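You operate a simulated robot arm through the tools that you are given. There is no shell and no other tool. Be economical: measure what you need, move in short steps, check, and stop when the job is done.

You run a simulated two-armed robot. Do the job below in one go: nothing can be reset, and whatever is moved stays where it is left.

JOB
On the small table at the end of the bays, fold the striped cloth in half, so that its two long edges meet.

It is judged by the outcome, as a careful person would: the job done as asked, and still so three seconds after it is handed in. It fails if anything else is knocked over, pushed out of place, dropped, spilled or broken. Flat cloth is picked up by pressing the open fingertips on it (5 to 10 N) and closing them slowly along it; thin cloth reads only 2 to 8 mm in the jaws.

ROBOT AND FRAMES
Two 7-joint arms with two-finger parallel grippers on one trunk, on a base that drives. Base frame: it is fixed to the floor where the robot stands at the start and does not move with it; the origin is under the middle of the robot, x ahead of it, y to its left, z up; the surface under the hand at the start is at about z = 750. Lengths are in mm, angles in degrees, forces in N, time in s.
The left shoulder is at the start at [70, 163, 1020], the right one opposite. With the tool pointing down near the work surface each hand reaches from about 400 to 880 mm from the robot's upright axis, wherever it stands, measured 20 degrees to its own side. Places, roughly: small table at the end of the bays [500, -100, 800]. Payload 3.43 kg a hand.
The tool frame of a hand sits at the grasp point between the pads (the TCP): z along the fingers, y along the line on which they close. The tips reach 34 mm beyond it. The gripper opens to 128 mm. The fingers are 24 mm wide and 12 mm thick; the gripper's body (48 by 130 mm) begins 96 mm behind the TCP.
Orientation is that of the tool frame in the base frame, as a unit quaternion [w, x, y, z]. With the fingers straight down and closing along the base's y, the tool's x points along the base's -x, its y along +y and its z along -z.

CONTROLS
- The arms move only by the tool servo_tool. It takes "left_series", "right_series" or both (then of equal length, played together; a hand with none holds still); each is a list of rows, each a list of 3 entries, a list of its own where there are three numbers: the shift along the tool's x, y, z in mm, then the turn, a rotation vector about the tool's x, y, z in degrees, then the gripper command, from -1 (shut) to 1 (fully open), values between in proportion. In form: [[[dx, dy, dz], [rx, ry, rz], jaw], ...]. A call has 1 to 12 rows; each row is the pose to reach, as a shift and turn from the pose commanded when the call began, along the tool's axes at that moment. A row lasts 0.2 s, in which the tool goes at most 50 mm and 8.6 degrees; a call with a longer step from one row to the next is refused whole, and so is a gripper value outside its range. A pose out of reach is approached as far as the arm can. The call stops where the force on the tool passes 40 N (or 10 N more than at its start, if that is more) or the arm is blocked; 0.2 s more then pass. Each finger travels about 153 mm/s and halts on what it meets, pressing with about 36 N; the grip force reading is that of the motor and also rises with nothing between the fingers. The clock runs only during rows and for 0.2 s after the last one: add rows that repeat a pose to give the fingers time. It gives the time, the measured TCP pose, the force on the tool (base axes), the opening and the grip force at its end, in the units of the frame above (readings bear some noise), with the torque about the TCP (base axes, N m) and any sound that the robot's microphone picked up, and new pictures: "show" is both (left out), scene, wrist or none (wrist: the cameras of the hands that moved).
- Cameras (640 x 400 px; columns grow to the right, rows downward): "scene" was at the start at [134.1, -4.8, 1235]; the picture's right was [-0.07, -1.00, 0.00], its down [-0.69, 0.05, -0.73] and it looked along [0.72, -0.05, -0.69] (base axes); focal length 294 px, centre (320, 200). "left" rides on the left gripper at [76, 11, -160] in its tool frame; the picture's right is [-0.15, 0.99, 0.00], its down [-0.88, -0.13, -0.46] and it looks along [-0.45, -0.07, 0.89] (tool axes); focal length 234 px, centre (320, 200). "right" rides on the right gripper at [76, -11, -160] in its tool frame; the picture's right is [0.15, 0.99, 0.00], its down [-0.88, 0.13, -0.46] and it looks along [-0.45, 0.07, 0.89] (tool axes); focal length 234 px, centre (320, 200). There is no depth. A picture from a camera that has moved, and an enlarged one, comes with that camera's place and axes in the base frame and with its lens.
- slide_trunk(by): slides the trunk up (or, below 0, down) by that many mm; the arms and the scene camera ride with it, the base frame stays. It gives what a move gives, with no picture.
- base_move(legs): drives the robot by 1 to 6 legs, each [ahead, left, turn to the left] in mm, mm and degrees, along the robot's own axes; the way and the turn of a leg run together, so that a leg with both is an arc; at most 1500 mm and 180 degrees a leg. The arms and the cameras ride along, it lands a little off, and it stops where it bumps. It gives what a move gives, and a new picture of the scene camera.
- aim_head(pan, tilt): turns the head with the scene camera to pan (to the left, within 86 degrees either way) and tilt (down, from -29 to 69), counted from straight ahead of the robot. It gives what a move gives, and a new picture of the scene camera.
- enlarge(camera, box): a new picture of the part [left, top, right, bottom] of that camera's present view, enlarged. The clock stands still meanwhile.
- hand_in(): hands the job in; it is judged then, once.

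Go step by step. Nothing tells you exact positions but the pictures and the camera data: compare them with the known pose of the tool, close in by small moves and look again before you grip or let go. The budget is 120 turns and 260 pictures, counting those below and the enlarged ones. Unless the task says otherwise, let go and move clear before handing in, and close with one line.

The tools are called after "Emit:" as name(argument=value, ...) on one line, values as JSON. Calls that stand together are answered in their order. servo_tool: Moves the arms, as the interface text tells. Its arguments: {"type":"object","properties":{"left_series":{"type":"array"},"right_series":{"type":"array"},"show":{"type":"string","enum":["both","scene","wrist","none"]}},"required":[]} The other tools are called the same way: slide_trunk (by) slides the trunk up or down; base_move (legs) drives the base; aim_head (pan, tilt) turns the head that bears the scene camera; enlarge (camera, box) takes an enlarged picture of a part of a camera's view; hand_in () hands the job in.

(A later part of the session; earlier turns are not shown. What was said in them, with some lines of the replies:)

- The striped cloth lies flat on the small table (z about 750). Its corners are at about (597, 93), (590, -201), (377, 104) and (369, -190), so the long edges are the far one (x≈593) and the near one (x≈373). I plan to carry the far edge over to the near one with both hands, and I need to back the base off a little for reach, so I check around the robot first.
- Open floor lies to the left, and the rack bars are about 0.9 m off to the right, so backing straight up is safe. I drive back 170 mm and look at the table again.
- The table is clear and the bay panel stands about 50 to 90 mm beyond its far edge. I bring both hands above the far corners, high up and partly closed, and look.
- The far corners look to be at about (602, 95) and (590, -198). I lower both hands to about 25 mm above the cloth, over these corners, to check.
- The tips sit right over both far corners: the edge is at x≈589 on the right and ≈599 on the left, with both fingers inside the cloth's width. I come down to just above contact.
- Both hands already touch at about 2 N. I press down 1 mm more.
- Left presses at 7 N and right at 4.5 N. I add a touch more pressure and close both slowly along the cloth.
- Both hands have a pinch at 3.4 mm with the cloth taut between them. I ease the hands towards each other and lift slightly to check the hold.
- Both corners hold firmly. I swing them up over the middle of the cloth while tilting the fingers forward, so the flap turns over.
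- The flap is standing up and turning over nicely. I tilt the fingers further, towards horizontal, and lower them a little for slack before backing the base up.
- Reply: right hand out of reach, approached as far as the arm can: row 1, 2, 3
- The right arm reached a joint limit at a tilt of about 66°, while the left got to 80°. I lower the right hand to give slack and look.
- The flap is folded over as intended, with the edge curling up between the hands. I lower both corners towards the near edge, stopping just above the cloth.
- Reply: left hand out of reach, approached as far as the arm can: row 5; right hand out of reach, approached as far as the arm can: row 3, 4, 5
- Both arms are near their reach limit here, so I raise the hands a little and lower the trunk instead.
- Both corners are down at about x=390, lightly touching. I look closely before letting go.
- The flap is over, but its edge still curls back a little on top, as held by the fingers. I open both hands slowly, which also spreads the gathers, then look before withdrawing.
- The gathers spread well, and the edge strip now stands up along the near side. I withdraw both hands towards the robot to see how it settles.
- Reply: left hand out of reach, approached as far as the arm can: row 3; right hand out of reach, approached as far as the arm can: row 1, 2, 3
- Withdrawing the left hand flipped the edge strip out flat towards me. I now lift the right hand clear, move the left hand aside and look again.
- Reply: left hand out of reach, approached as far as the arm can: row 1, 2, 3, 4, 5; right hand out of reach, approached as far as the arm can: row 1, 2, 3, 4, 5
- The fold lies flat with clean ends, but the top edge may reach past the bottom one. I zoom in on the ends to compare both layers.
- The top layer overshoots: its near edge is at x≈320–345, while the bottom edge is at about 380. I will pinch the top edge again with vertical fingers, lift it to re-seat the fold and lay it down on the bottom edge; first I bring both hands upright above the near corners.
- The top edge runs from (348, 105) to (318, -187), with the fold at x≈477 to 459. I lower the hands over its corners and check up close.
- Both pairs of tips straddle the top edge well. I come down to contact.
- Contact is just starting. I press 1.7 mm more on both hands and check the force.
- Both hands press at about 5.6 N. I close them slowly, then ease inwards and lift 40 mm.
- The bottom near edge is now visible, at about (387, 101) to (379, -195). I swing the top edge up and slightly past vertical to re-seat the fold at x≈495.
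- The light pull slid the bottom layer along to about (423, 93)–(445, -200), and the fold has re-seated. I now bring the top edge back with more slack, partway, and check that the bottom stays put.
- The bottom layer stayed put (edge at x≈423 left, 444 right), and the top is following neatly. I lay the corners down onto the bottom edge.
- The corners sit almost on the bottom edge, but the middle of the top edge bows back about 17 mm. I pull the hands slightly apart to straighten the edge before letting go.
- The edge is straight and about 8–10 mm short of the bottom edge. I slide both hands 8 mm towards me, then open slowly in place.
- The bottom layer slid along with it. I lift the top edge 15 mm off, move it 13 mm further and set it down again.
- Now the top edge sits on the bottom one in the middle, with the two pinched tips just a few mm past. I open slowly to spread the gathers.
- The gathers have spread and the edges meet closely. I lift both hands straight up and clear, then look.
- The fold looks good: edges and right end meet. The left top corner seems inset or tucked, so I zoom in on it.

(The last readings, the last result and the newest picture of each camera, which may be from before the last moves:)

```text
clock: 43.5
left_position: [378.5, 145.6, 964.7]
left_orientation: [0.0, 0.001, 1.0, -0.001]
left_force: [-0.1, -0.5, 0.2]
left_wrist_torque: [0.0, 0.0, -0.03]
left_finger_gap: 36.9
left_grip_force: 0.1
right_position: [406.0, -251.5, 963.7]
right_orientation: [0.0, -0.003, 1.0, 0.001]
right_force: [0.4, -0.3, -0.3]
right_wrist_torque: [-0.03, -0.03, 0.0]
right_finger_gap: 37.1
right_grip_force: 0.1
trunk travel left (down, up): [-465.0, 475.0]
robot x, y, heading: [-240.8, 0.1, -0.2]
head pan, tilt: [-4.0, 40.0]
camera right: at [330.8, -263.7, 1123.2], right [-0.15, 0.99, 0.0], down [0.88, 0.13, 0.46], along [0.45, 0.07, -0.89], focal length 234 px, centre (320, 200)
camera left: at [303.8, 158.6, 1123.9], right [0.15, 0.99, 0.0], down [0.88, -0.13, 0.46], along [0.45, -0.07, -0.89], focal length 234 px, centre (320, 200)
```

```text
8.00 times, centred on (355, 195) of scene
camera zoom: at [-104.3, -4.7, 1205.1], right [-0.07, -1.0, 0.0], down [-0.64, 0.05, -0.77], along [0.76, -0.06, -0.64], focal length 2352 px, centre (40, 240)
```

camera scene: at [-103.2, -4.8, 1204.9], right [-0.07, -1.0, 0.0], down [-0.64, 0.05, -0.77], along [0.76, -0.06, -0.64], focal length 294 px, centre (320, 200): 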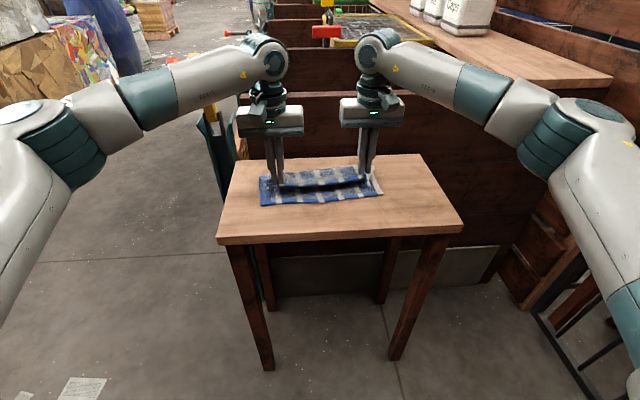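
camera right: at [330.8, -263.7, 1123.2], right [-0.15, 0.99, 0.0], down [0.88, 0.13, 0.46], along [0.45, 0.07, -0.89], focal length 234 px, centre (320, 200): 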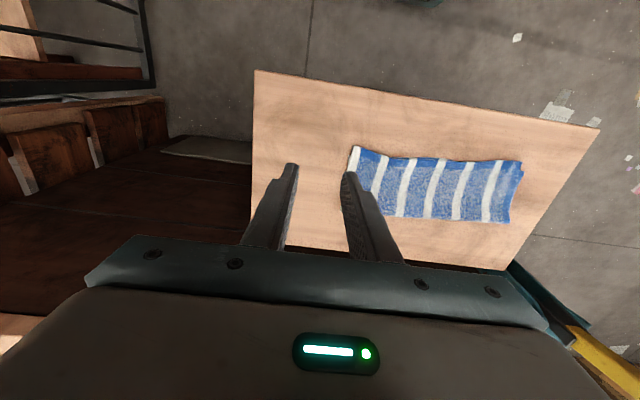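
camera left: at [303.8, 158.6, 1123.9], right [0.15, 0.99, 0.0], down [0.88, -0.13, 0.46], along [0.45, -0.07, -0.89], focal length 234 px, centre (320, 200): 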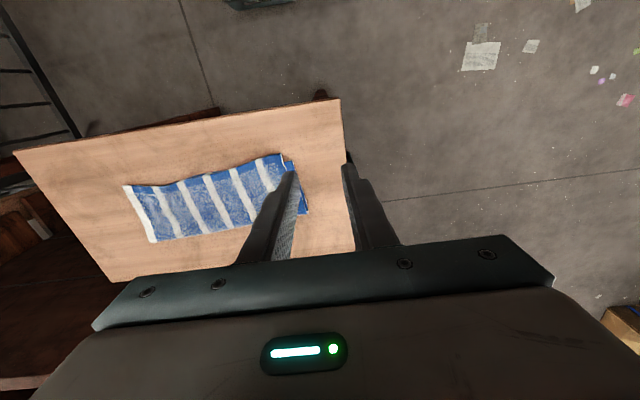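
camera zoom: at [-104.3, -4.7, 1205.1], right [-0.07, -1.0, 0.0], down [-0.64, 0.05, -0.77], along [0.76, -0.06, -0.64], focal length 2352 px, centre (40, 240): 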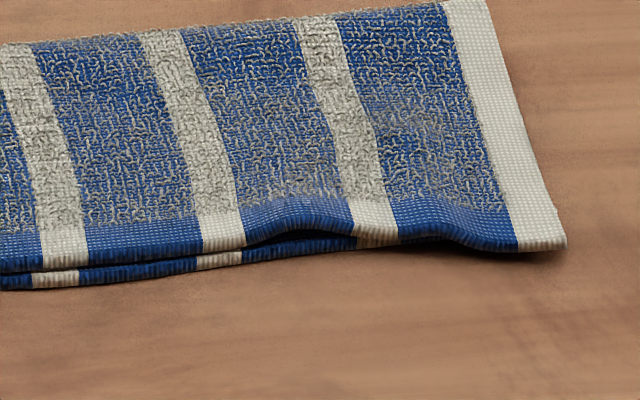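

The left top corner is at about (399, 78) while the bottom corner is at (414, 94), roughly 20 mm off. I bring the left hand back over that overhanging corner to nudge it.

Emit:
servo_tool(left_series=[[[-6, -22, 30], [0, 0, 0], -0.59], [[-12, -44, 60], [0, 0, 0], -0.59], [[-18, -66, 90], [0, 0, 0], -0.59], [[-23, -84, 125], [0, 0, 0], -0.59], [[-26.5, -93.6, 155], [0, 0, 0], -0.59], [[-26.5, -93.6, 155], [0, 0, 0], -0.59]], show="none")

Emit:
enlarge(camera="left", box=[240, 100, 400, 200])

```text
clock: 44.9
left_position: [406.4, 50.4, 808.3]
left_orientation: [0.0, 0.0, 1.0, -0.001]
left_force: [-0.1, 0.5, -0.4]
left_wrist_torque: [0.03, 0.02, 0.01]
left_finger_gap: 26.1
left_grip_force: 0.0
right_position: [406.4, -252.8, 962.9]
right_orientation: [0.0, -0.003, 1.0, 0.002]
right_force: [-1.3, 0.5, -0.7]
right_wrist_torque: [-0.01, -0.02, -0.02]
right_finger_gap: 37.1
right_grip_force: 0.1
trunk travel left (down, up): [-465.0, 475.0]
robot x, y, heading: [-241.6, 2.3, -0.2]
head pan, tilt: [-4.0, 40.0]
```

```text
4.00 times, centred on (320, 150) of left
camera zoom: at [331.4, 62.5, 967.8], right [0.15, 0.99, 0.0], down [0.88, -0.13, 0.46], along [0.45, -0.07, -0.89], focal length 937 px, centre (320, 400)
```

zoom: 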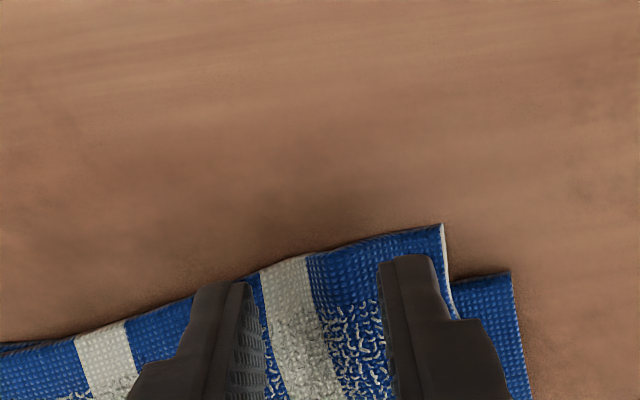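

The view confirms it: the top corner is 15 mm too near and 15 mm inward of the bottom corner. I lower the tips to contact.

Emit:
servo_tool(left_series=[[[0, 0, 9], [0, 0, 0], -0.59], [[0, 0, 15], [0, 0, 0], -0.59], [[0, 0, 18], [0, 0, 0], -0.59], [[0, 0, 18], [0, 0, 0], -0.59]], show="none")

```text
clock: 45.9
left_position: [407.1, 52.1, 791.3]
left_orientation: [0.001, 0.0, 1.0, 0.0]
left_force: [0.6, -0.6, 2.8]
left_wrist_torque: [-0.03, -0.03, 0.02]
left_finger_gap: 26.2
left_grip_force: 0.1
right_position: [407.6, -251.0, 962.2]
right_orientation: [0.0, -0.003, 1.0, 0.002]
right_force: [-0.1, 0.4, 0.3]
right_wrist_torque: [-0.04, 0.01, -0.02]
right_finger_gap: 37.0
right_grip_force: 0.0
trunk travel left (down, up): [-465.0, 475.0]
robot x, y, heading: [-240.8, -1.9, -0.2]
head pan, tilt: [-4.0, 40.0]
```

Contact at about 3 N. I press just a little more, close slowly, and lift 14 mm to see what is held.

Emit:
servo_tool(left_series=[[[0, 0, 1], [0, 0, 0], -0.59], [[0, 0, 1], [0, 0, 0], -0.65], [[0, 0, 1], [0, 0, 0], -0.71], [[0, 0, 1], [0, 0, 0], -0.77], [[0, 0, 1], [0, 0, 0], -0.83], [[0, 0, 1], [0, 0, 0], -0.89], [[0, 0, 1], [0, 0, 0], -0.95], [[0, 0, 1], [0, 0, 0], -1], [[0, 0, 1], [0, 0, 0], -1], [[0, 0, -7], [0, 0, 0], -1], [[0, 0, -14], [0, 0, 0], -1]], show="none")

Emit:
enlarge(camera="left", box=[240, 100, 400, 200])

Emit:
enlarge(camera="scene", box=[230, 140, 410, 240])

```text
clock: 48.3
left_position: [408.6, 50.9, 803.5]
left_orientation: [0.0, 0.001, 1.0, 0.0]
left_force: [1.0, 0.4, -1.1]
left_wrist_torque: [-0.05, 0.0, -0.01]
left_finger_gap: 4.0
left_grip_force: 36.1
right_position: [406.7, -252.8, 963.6]
right_orientation: [0.0, -0.003, 1.0, 0.002]
right_force: [-0.6, -0.7, -0.2]
right_wrist_torque: [0.0, 0.02, -0.01]
right_finger_gap: 37.5
right_grip_force: 0.1
trunk travel left (down, up): [-465.0, 475.0]
robot x, y, heading: [-240.8, -2.2, -0.2]
head pan, tilt: [-4.0, 40.0]
```

```text
4.00 times, centred on (320, 150) of left
camera zoom: at [332.9, 64.1, 963.7], right [0.15, 0.99, 0.0], down [0.88, -0.13, 0.46], along [0.45, -0.07, -0.89], focal length 937 px, centre (320, 400)
```

zoom: 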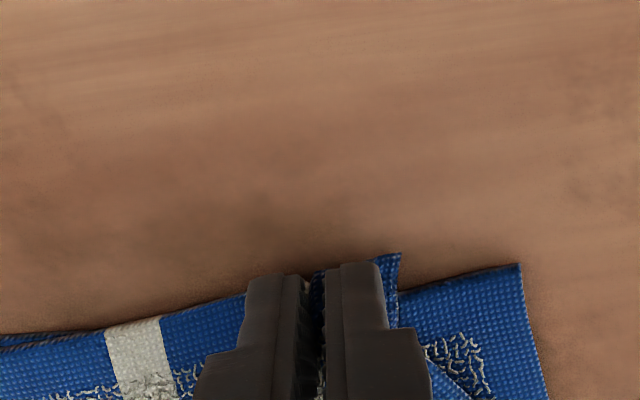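

```text
3.56 times, centred on (320, 190) of scene
camera zoom: at [-103.5, -5.0, 1204.9], right [-0.07, -1.0, 0.0], down [-0.64, 0.05, -0.77], along [0.76, -0.06, -0.64], focal length 1045 px, centre (320, 236)
```

zoom: 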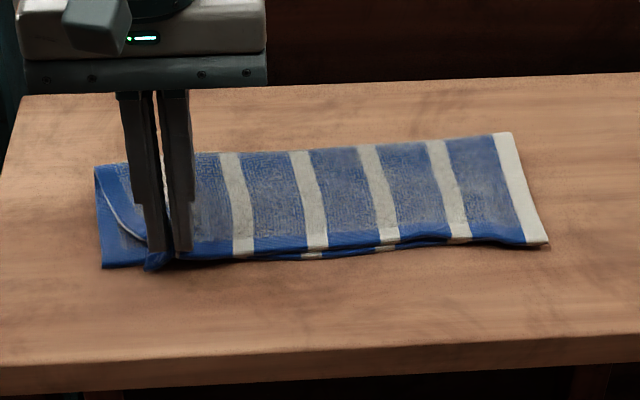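

It holds just the top layer. I shift the corner 12 mm away and 13 mm outward, set it down and open slowly.

Emit:
servo_tool(left_series=[[[-6, 6, 0], [0, 0, 0], -1], [[-12, 13, 0], [0, 0, 0], -1], [[-12, 13, 7], [0, 0, 0], -1], [[-12, 13, 12], [0, 0, 0], -1], [[-12, 13, 12], [0, 0, 0], -0.9], [[-12, 13, 12], [0, 0, 0], -0.8], [[-12, 13, 12], [0, 0, 0], -0.7], [[-12, 13, 12], [0, 0, 0], -0.6], [[-12, 13, 12], [0, 0, 0], -0.5], [[-12, 13, 12], [0, 0, 0], -0.4], [[-12, 13, 12], [0, 0, 0], -0.4]], show="none")

Emit:
enlarge(camera="scene", box=[230, 140, 410, 240])

Emit:
enlarge(camera="left", box=[220, 80, 420, 205])

```text
clock: 50.7
left_position: [420.6, 65.6, 792.4]
left_orientation: [0.0, 0.001, 1.0, 0.0]
left_force: [0.3, 0.2, 1.1]
left_wrist_torque: [0.01, -0.01, 0.01]
left_finger_gap: 37.9
left_grip_force: 0.1
right_position: [408.0, -250.7, 963.1]
right_orientation: [0.0, -0.003, 1.0, 0.002]
right_force: [-0.3, 0.2, 0.8]
right_wrist_torque: [-0.02, -0.02, 0.01]
right_finger_gap: 37.4
right_grip_force: 0.0
trunk travel left (down, up): [-465.0, 475.0]
robot x, y, heading: [-241.4, 2.1, 0.1]
head pan, tilt: [-4.0, 40.0]
```

```text
3.56 times, centred on (320, 190) of scene
camera zoom: at [-103.5, -4.9, 1204.9], right [-0.07, -1.0, 0.0], down [-0.64, 0.05, -0.77], along [0.76, -0.06, -0.64], focal length 1045 px, centre (320, 236)
```

zoom: 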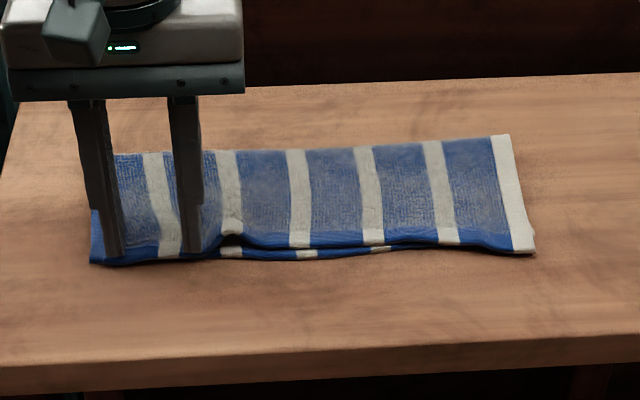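

```text
3.20 times, centred on (320, 142) of left
camera zoom: at [344.5, 76.7, 951.9], right [0.15, 0.99, 0.0], down [0.88, -0.13, 0.46], along [0.45, -0.07, -0.89], focal length 749 px, centre (320, 384)
```

zoom: 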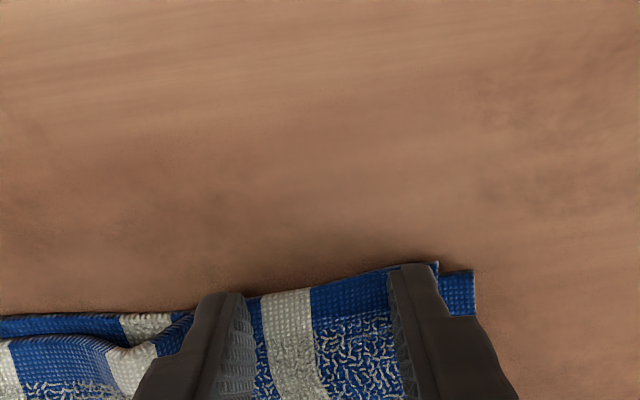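

The left corner now sits within about 10 mm of the bottom corner, with the edges aligned. I lift the left hand straight up and clear.

Emit:
servo_tool(left_series=[[[0, 0, -15], [0, 0, 0], -0.4], [[0, 0, -50], [0, 0, 0], -0.4], [[0, 0, -95], [0, 0, 0], -0.4], [[5, 20, -135], [0, 0, 0], -0.4], [[20, 50, -160], [0, 0, 0], -0.4], [[30, 90, -170], [0, 0, 0], -0.4], [[30, 110, -170], [0, 0, 0], -0.4]], show="scene")

Emit:
enlarge(camera="scene", box=[245, 170, 325, 220])

Emit:
enlarge(camera="scene", box=[310, 170, 390, 220])

```text
clock: 52.3
left_position: [389.8, 174.8, 962.0]
left_orientation: [0.0, 0.002, 1.0, 0.0]
left_force: [0.0, 0.4, -0.2]
left_wrist_torque: [0.01, 0.01, 0.0]
left_finger_gap: 38.3
left_grip_force: 0.1
right_position: [406.8, -252.7, 962.2]
right_orientation: [0.001, -0.003, 1.0, 0.002]
right_force: [0.0, -0.3, 0.4]
right_wrist_torque: [-0.03, -0.02, 0.0]
right_finger_gap: 36.9
right_grip_force: 0.1
trunk travel left (down, up): [-465.0, 475.0]
robot x, y, heading: [-242.7, 2.1, -0.2]
head pan, tilt: [-4.0, 40.0]
camera scene: at [-103.3, -4.8, 1204.9], right [-0.07, -1.0, 0.0], down [-0.64, 0.05, -0.77], along [0.76, -0.06, -0.64], focal length 294 px, centre (320, 200)
```

scene: 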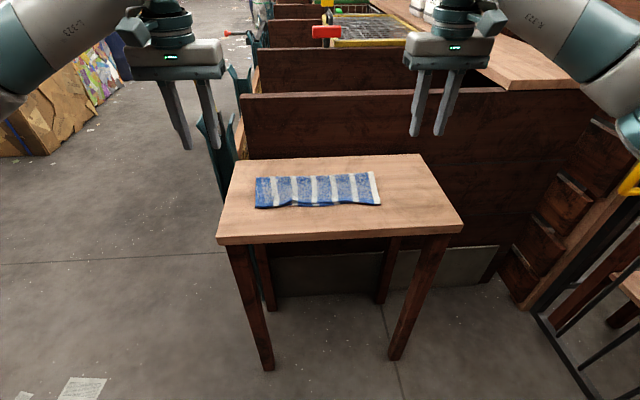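

```text
8.00 times, centred on (285, 195) of scene
camera zoom: at [-103.3, -4.8, 1204.9], right [-0.07, -1.0, 0.0], down [-0.64, 0.05, -0.77], along [0.76, -0.06, -0.64], focal length 2352 px, centre (600, 240)
```

zoom: 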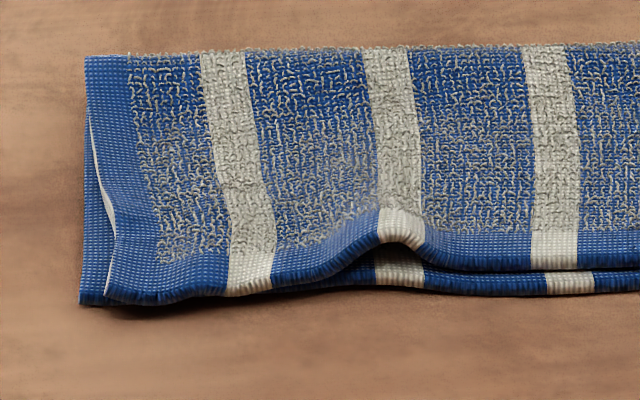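

```text
8.00 times, centred on (350, 195) of scene
camera zoom: at [-103.3, -4.8, 1204.9], right [-0.07, -1.0, 0.0], down [-0.64, 0.05, -0.77], along [0.76, -0.06, -0.64], focal length 2352 px, centre (80, 240)
```

zoom: 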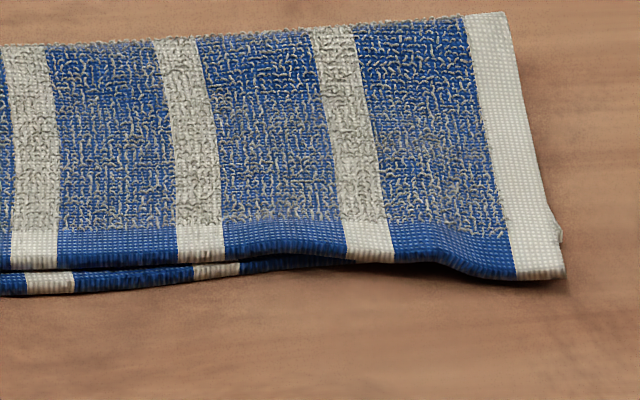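

The left corner is now good. The right top corner overshoots the bottom one, (406, -188) against (427, -192), so I do the same small correction there with the right hand.

Emit:
servo_tool(right_series=[[[-2, 22, 30], [0, 0, 0], -0.59], [[-4, 44, 60], [0, 0, 0], -0.59], [[-6, 66, 90], [0, 0, 0], -0.59], [[-8, 84, 125], [0, 0, 0], -0.59], [[-9, 92, 154], [0, 0, 0], -0.59], [[-9, 92, 154], [0, 0, 0], -0.59]], show="none")

Emit:
enlarge(camera="right", box=[220, 80, 420, 205])

```text
clock: 53.7
left_position: [389.7, 174.5, 962.4]
left_orientation: [0.0, 0.001, 1.0, 0.0]
left_force: [-0.5, 0.1, 1.2]
left_wrist_torque: [0.02, -0.01, -0.02]
left_finger_gap: 38.3
left_grip_force: 0.1
right_position: [414.4, -159.1, 808.3]
right_orientation: [0.0, -0.002, 1.0, 0.002]
right_force: [-0.4, -0.8, 0.5]
right_wrist_torque: [0.0, -0.01, 0.01]
right_finger_gap: 26.0
right_grip_force: 0.1
trunk travel left (down, up): [-465.0, 475.0]
robot x, y, heading: [-238.6, 1.8, -0.0]
head pan, tilt: [-4.0, 40.0]
```

```text
3.20 times, centred on (320, 142) of right
camera zoom: at [338.9, -170.8, 967.6], right [-0.15, 0.99, 0.0], down [0.88, 0.13, 0.46], along [0.45, 0.07, -0.89], focal length 749 px, centre (320, 384)
```

zoom: 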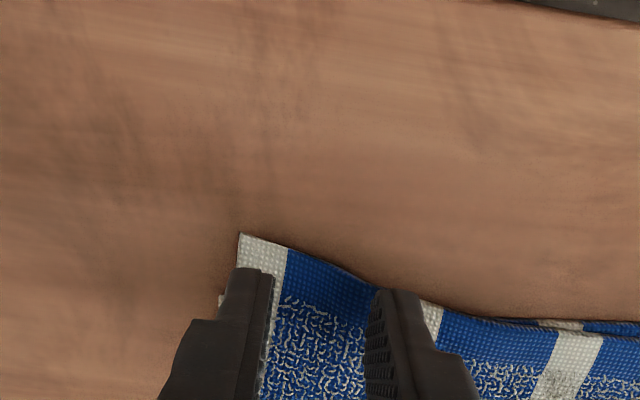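

This confirms it: the corner is about 20 mm over. I lower to contact.

Emit:
servo_tool(right_series=[[[0, 0, 9], [0, 0, 0], -0.59], [[0, 0, 15], [0, 0, 0], -0.59], [[0, 0, 18], [0, 0, 0], -0.59], [[0, 0, 18], [0, 0, 0], -0.59]], show="none")

```text
clock: 54.7
left_position: [390.2, 175.1, 962.0]
left_orientation: [0.0, 0.001, 1.0, 0.0]
left_force: [0.8, 0.1, -0.1]
left_wrist_torque: [0.01, 0.01, 0.03]
left_finger_gap: 38.6
left_grip_force: 0.2
right_position: [415.3, -159.8, 790.6]
right_orientation: [0.001, -0.003, 1.0, 0.002]
right_force: [-1.1, 0.0, 1.6]
right_wrist_torque: [-0.01, 0.01, 0.02]
right_finger_gap: 25.9
right_grip_force: 0.1
trunk travel left (down, up): [-465.0, 475.0]
robot x, y, heading: [-240.1, -0.9, -0.1]
head pan, tilt: [-4.0, 40.0]
```

Light contact. I press a little, close slowly and lift 15 mm.

Emit:
servo_tool(right_series=[[[0, 0, 1.4], [0, 0, 0], -0.59], [[0, 0, 1.4], [0, 0, 0], -0.65], [[0, 0, 1.4], [0, 0, 0], -0.71], [[0, 0, 1.4], [0, 0, 0], -0.77], [[0, 0, 1.4], [0, 0, 0], -0.83], [[0, 0, 1.4], [0, 0, 0], -0.89], [[0, 0, 1.4], [0, 0, 0], -0.95], [[0, 0, 1.4], [0, 0, 0], -1], [[0, 0, 1.4], [0, 0, 0], -1], [[0, 0, -7], [0, 0, 0], -1], [[0, 0, -14], [0, 0, 0], -1]], show="none")

Emit:
enlarge(camera="right", box=[220, 80, 420, 205])

Emit:
enlarge(camera="scene", box=[230, 140, 410, 240])

```text
clock: 57.1
left_position: [389.2, 174.5, 962.0]
left_orientation: [0.0, 0.001, 1.0, 0.0]
left_force: [-0.1, -1.7, -0.5]
left_wrist_torque: [-0.01, 0.01, -0.04]
left_finger_gap: 38.2
left_grip_force: 0.2
right_position: [416.2, -160.1, 805.5]
right_orientation: [-0.001, -0.003, 1.0, 0.001]
right_force: [-0.2, 0.5, 1.1]
right_wrist_torque: [0.07, -0.04, -0.01]
right_finger_gap: 6.1
right_grip_force: 36.5
trunk travel left (down, up): [-465.0, 475.0]
robot x, y, heading: [-235.9, -3.0, -0.2]
head pan, tilt: [-4.0, 40.0]
```

```text
3.20 times, centred on (320, 142) of right
camera zoom: at [341.0, -171.5, 963.9], right [-0.15, 0.99, 0.0], down [0.88, 0.13, 0.45], along [0.45, 0.07, -0.89], focal length 749 px, centre (320, 384)
```

zoom: 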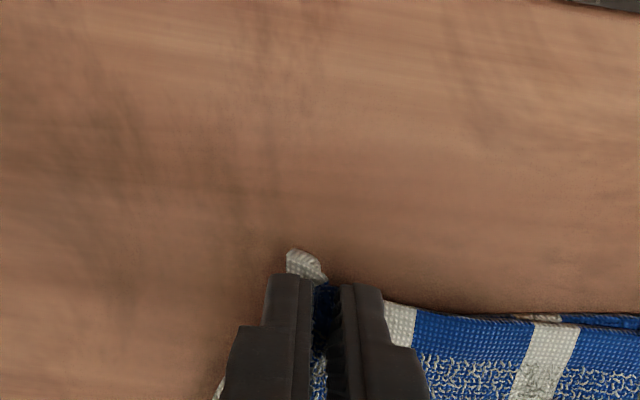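

```text
3.56 times, centred on (320, 190) of scene
camera zoom: at [-103.5, -4.9, 1204.9], right [-0.07, -1.0, 0.0], down [-0.64, 0.05, -0.77], along [0.76, -0.06, -0.64], focal length 1045 px, centre (320, 236)
```

zoom: 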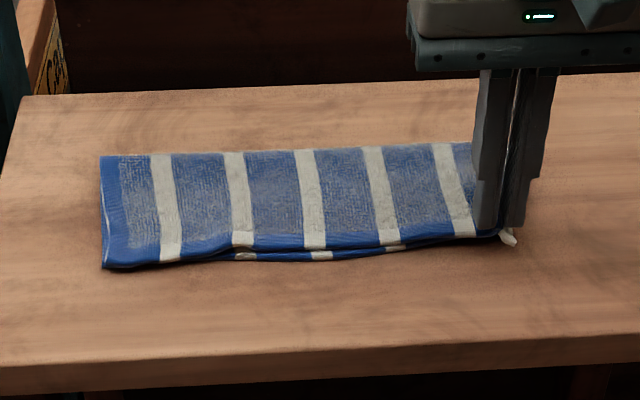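

The reading of 6 mm suggests both layers are held here. I set it back down and open, to try again further out on the overhang.

Emit:
servo_tool(right_series=[[[0, 0, 8], [0, 0, 0], -1], [[0, 0, 14], [0, 0, 0], -1], [[0, 0, 14.5], [0, 0, 0], -0.9], [[0, 0, 14.5], [0, 0, 0], -0.8], [[0, 0, 14.5], [0, 0, 0], -0.7], [[0, 0, 14.5], [0, 0, 0], -0.6], [[0, 0, 14.5], [0, 0, 0], -0.5], [[0, 0, 14.5], [0, 0, 0], -0.4], [[0, 0, 14.5], [0, 0, 0], -0.4], [[0, 0, 0], [0, 0, 0], -0.4], [[10, 0, -25], [0, 0, 0], -0.4]], show="none")

Emit:
enlarge(camera="right", box=[220, 80, 420, 205])

Emit:
enlarge(camera="scene", box=[310, 170, 390, 220])

```text
clock: 59.5
left_position: [389.0, 174.7, 961.8]
left_orientation: [0.0, 0.001, 1.0, 0.001]
left_force: [0.1, -0.2, 0.2]
left_wrist_torque: [0.0, -0.01, -0.01]
left_finger_gap: 38.5
left_grip_force: 0.0
right_position: [406.2, -160.6, 830.0]
right_orientation: [0.0, -0.003, 1.0, 0.001]
right_force: [-0.2, -0.2, 0.0]
right_wrist_torque: [-0.04, -0.04, 0.02]
right_finger_gap: 38.5
right_grip_force: 0.1
trunk travel left (down, up): [-465.0, 475.0]
robot x, y, heading: [-233.3, 1.2, -0.1]
head pan, tilt: [-4.0, 40.0]
```

```text
3.20 times, centred on (320, 142) of right
camera zoom: at [329.8, -171.5, 989.1], right [-0.15, 0.99, 0.0], down [0.88, 0.13, 0.46], along [0.45, 0.07, -0.89], focal length 749 px, centre (320, 384)
```

zoom: 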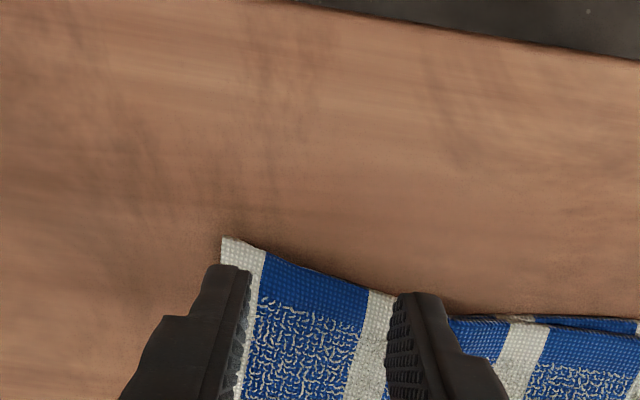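

```text
8.00 times, centred on (350, 195) of scene
camera zoom: at [-104.1, -4.8, 1205.0], right [-0.07, -1.0, 0.0], down [-0.64, 0.05, -0.77], along [0.76, -0.06, -0.64], focal length 2352 px, centre (80, 240)
```

zoom: 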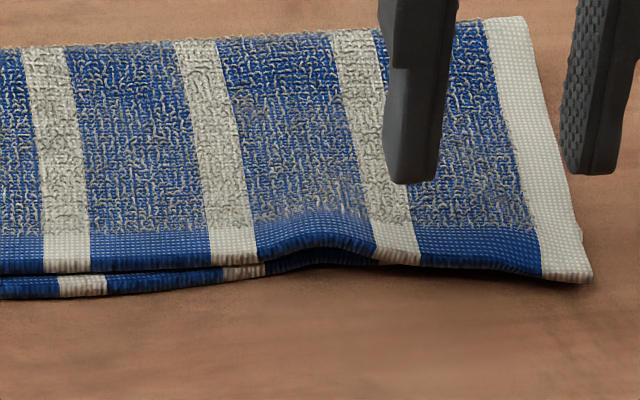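

It spread back cleanly. The overhang spans about x=401–424 at the corner, so I pinch again 10 mm further out where only the top layer lies.

Emit:
servo_tool(right_series=[[[2, -5, 15], [0, 0, 0], -0.59], [[2, -5, 30], [0, 0, 0], -0.59], [[2, -5, 38], [0, 0, 0], -0.59], [[2, -5, 40.5], [0, 0, 0], -0.59], [[2, -5, 40.5], [0, 0, 0], -0.59]], show="none")

```text
clock: 60.7
left_position: [389.9, 174.6, 960.9]
left_orientation: [0.0, 0.001, 1.0, 0.001]
left_force: [0.7, 0.5, 0.2]
left_wrist_torque: [0.0, 0.0, -0.01]
left_finger_gap: 38.6
left_grip_force: 0.1
right_position: [404.4, -164.3, 788.1]
right_orientation: [0.0, -0.003, 1.0, 0.002]
right_force: [0.7, -0.2, 3.0]
right_wrist_torque: [-0.01, -0.09, -0.04]
right_finger_gap: 25.9
right_grip_force: 0.1
trunk travel left (down, up): [-465.0, 475.0]
robot x, y, heading: [-241.4, -0.8, -0.2]
head pan, tilt: [-4.0, 40.0]
```

Contact is now at table height, so this is a single layer. I close slowly with a touch more pressure and lift.

Emit:
servo_tool(right_series=[[[0, 0, 0.8], [0, 0, 0], -0.59], [[0, 0, 0.8], [0, 0, 0], -0.65], [[0, 0, 0.8], [0, 0, 0], -0.71], [[0, 0, 0.8], [0, 0, 0], -0.77], [[0, 0, 0.8], [0, 0, 0], -0.83], [[0, 0, 0.8], [0, 0, 0], -0.89], [[0, 0, 0.8], [0, 0, 0], -0.95], [[0, 0, 0.8], [0, 0, 0], -1], [[0, 0, 0.8], [0, 0, 0], -1], [[0, 0, -8], [0, 0, 0], -1], [[0, 0, -16], [0, 0, 0], -1]], show="none")

Emit:
enlarge(camera="right", box=[220, 80, 420, 205])

Emit:
enlarge(camera="scene", box=[310, 170, 390, 220])

```text
clock: 63.1
left_position: [389.1, 175.0, 961.4]
left_orientation: [0.0, 0.0, 1.0, 0.0]
left_force: [0.6, -0.5, 0.6]
left_wrist_torque: [0.04, 0.01, 0.01]
left_finger_gap: 38.4
left_grip_force: 0.0
right_position: [405.2, -166.4, 803.9]
right_orientation: [-0.002, -0.002, 1.0, 0.001]
right_force: [-0.3, -0.3, 0.6]
right_wrist_torque: [0.01, -0.03, 0.0]
right_finger_gap: 3.1
right_grip_force: 35.3
trunk travel left (down, up): [-465.0, 475.0]
robot x, y, heading: [-238.5, 2.3, 0.0]
head pan, tilt: [-4.0, 40.0]
```

```text
3.20 times, centred on (320, 142) of right
camera zoom: at [329.4, -176.9, 964.0], right [-0.15, 0.99, 0.0], down [0.88, 0.13, 0.45], along [0.45, 0.07, -0.89], focal length 749 px, centre (320, 384)
```

zoom: 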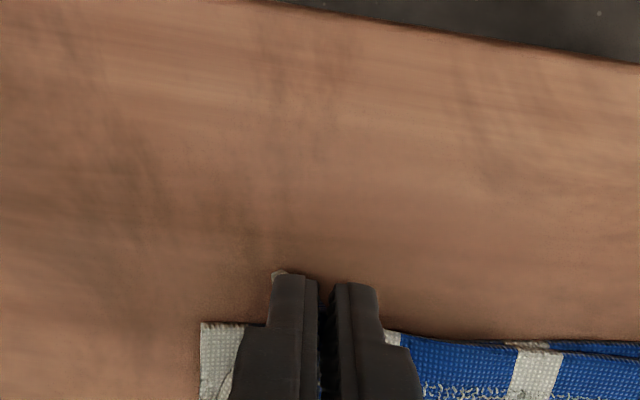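

```text
8.00 times, centred on (350, 195) of scene
camera zoom: at [-103.4, -4.8, 1204.9], right [-0.07, -1.0, 0.0], down [-0.64, 0.05, -0.77], along [0.76, -0.06, -0.64], focal length 2352 px, centre (80, 240)
```

zoom: 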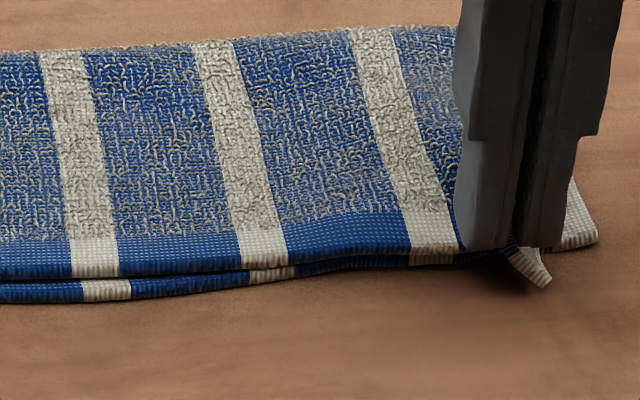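

Now only the top layer is held, and the bottom corner shows at (422, -200). I shift the pinch 16 mm away and 5 mm outward, set it down and open.

Emit:
servo_tool(right_series=[[[-8, -3, 0], [0, 0, 0], -1], [[-16, -5, 0], [0, 0, 0], -1], [[-16, -5, 7], [0, 0, 0], -1], [[-16, -5, 13], [0, 0, 0], -1], [[-16, -5, 13], [0, 0, 0], -0.9], [[-16, -5, 13], [0, 0, 0], -0.8], [[-16, -5, 13], [0, 0, 0], -0.7], [[-16, -5, 13], [0, 0, 0], -0.6], [[-16, -5, 13], [0, 0, 0], -0.5], [[-16, -5, 13], [0, 0, 0], -0.4], [[-16, -5, 13], [0, 0, 0], -0.4]], show="none")

Emit:
servo_tool(right_series=[[[0, 0, -15], [0, 0, 0], -0.4], [[0, 0, -50], [0, 0, 0], -0.4], [[0, 0, -95], [0, 0, 0], -0.4], [[5, -20, -135], [0, 0, 0], -0.4], [[20, -50, -160], [0, 0, 0], -0.4], [[30, -90, -170], [0, 0, 0], -0.4]], show="wrist")

Emit:
enlarge(camera="scene", box=[310, 170, 390, 220])

Emit:
enlarge(camera="scene", box=[230, 140, 410, 240])

```text
clock: 65.5
left_position: [389.7, 175.2, 960.9]
left_orientation: [0.0, 0.001, 1.0, 0.0]
left_force: [-0.3, -0.5, -0.4]
left_wrist_torque: [0.0, -0.02, 0.02]
left_finger_gap: 38.4
left_grip_force: 0.1
right_position: [421.5, -169.5, 793.1]
right_orientation: [0.0, -0.003, 1.0, 0.002]
right_force: [-0.3, -0.8, 1.3]
right_wrist_torque: [-0.01, -0.02, 0.03]
right_finger_gap: 38.1
right_grip_force: 0.1
trunk travel left (down, up): [-465.0, 475.0]
robot x, y, heading: [-242.7, 0.8, -0.3]
head pan, tilt: [-4.0, 40.0]
```

```text
clock: 66.9
left_position: [388.5, 174.6, 962.6]
left_orientation: [0.0, 0.001, 1.0, 0.001]
left_force: [0.6, -0.8, 0.6]
left_wrist_torque: [0.02, 0.01, -0.03]
left_finger_gap: 38.4
left_grip_force: 0.1
right_position: [391.4, -266.1, 965.3]
right_orientation: [0.001, -0.003, 1.0, 0.002]
right_force: [0.5, -0.3, -0.9]
right_wrist_torque: [0.02, 0.02, 0.01]
right_finger_gap: 38.3
right_grip_force: 0.0
trunk travel left (down, up): [-465.0, 475.0]
robot x, y, heading: [-237.7, 0.2, -0.0]
head pan, tilt: [-4.0, 40.0]
camera right: at [316.0, -277.1, 1124.1], right [-0.15, 0.99, 0.0], down [0.88, 0.13, 0.46], along [0.45, 0.07, -0.89], focal length 234 px, centre (320, 200)
```

right: 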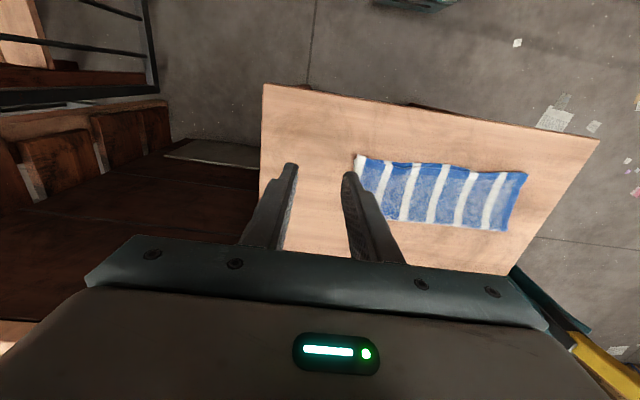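

```text
8.00 times, centred on (350, 195) of scene
camera zoom: at [-104.2, -6.3, 1205.0], right [-0.07, -1.0, 0.0], down [-0.64, 0.05, -0.77], along [0.76, -0.05, -0.64], focal length 2352 px, centre (80, 240)
```

zoom: 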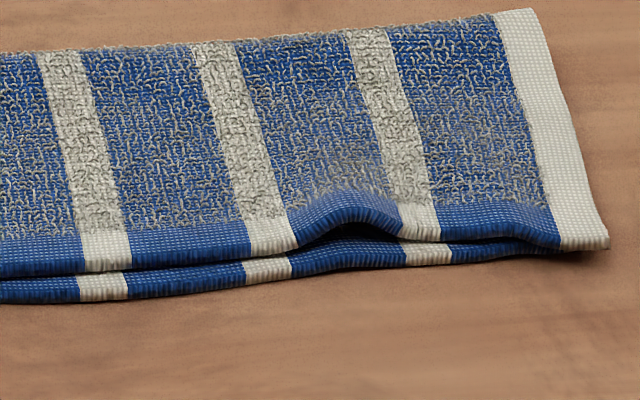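

```text
3.56 times, centred on (320, 190) of scene
camera zoom: at [-104.2, -6.3, 1205.0], right [-0.07, -1.0, 0.0], down [-0.64, 0.05, -0.77], along [0.76, -0.05, -0.64], focal length 1045 px, centre (320, 236)
```

zoom: 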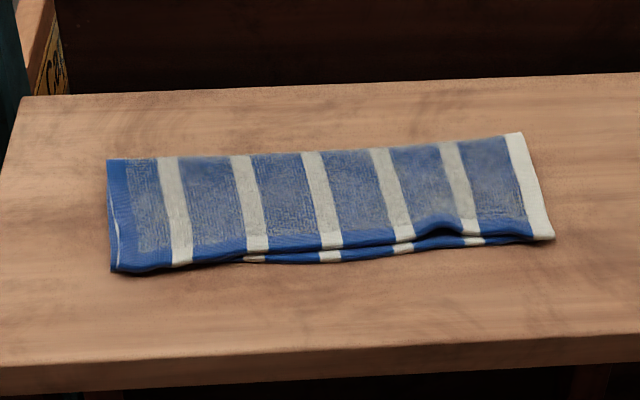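

The cloth lies folded in half with both end corners matched and the long edges together to within about 10 mm. Both hands are open and well clear, so I hand in.

Emit:
hand_in()

```text
The job is handed in.
```

The striped cloth is folded in half on the small table: the corners line up, and the long edges meet to within about 10 mm, with the top edge that far short in the middle. Nothing else was disturbed that I could see.
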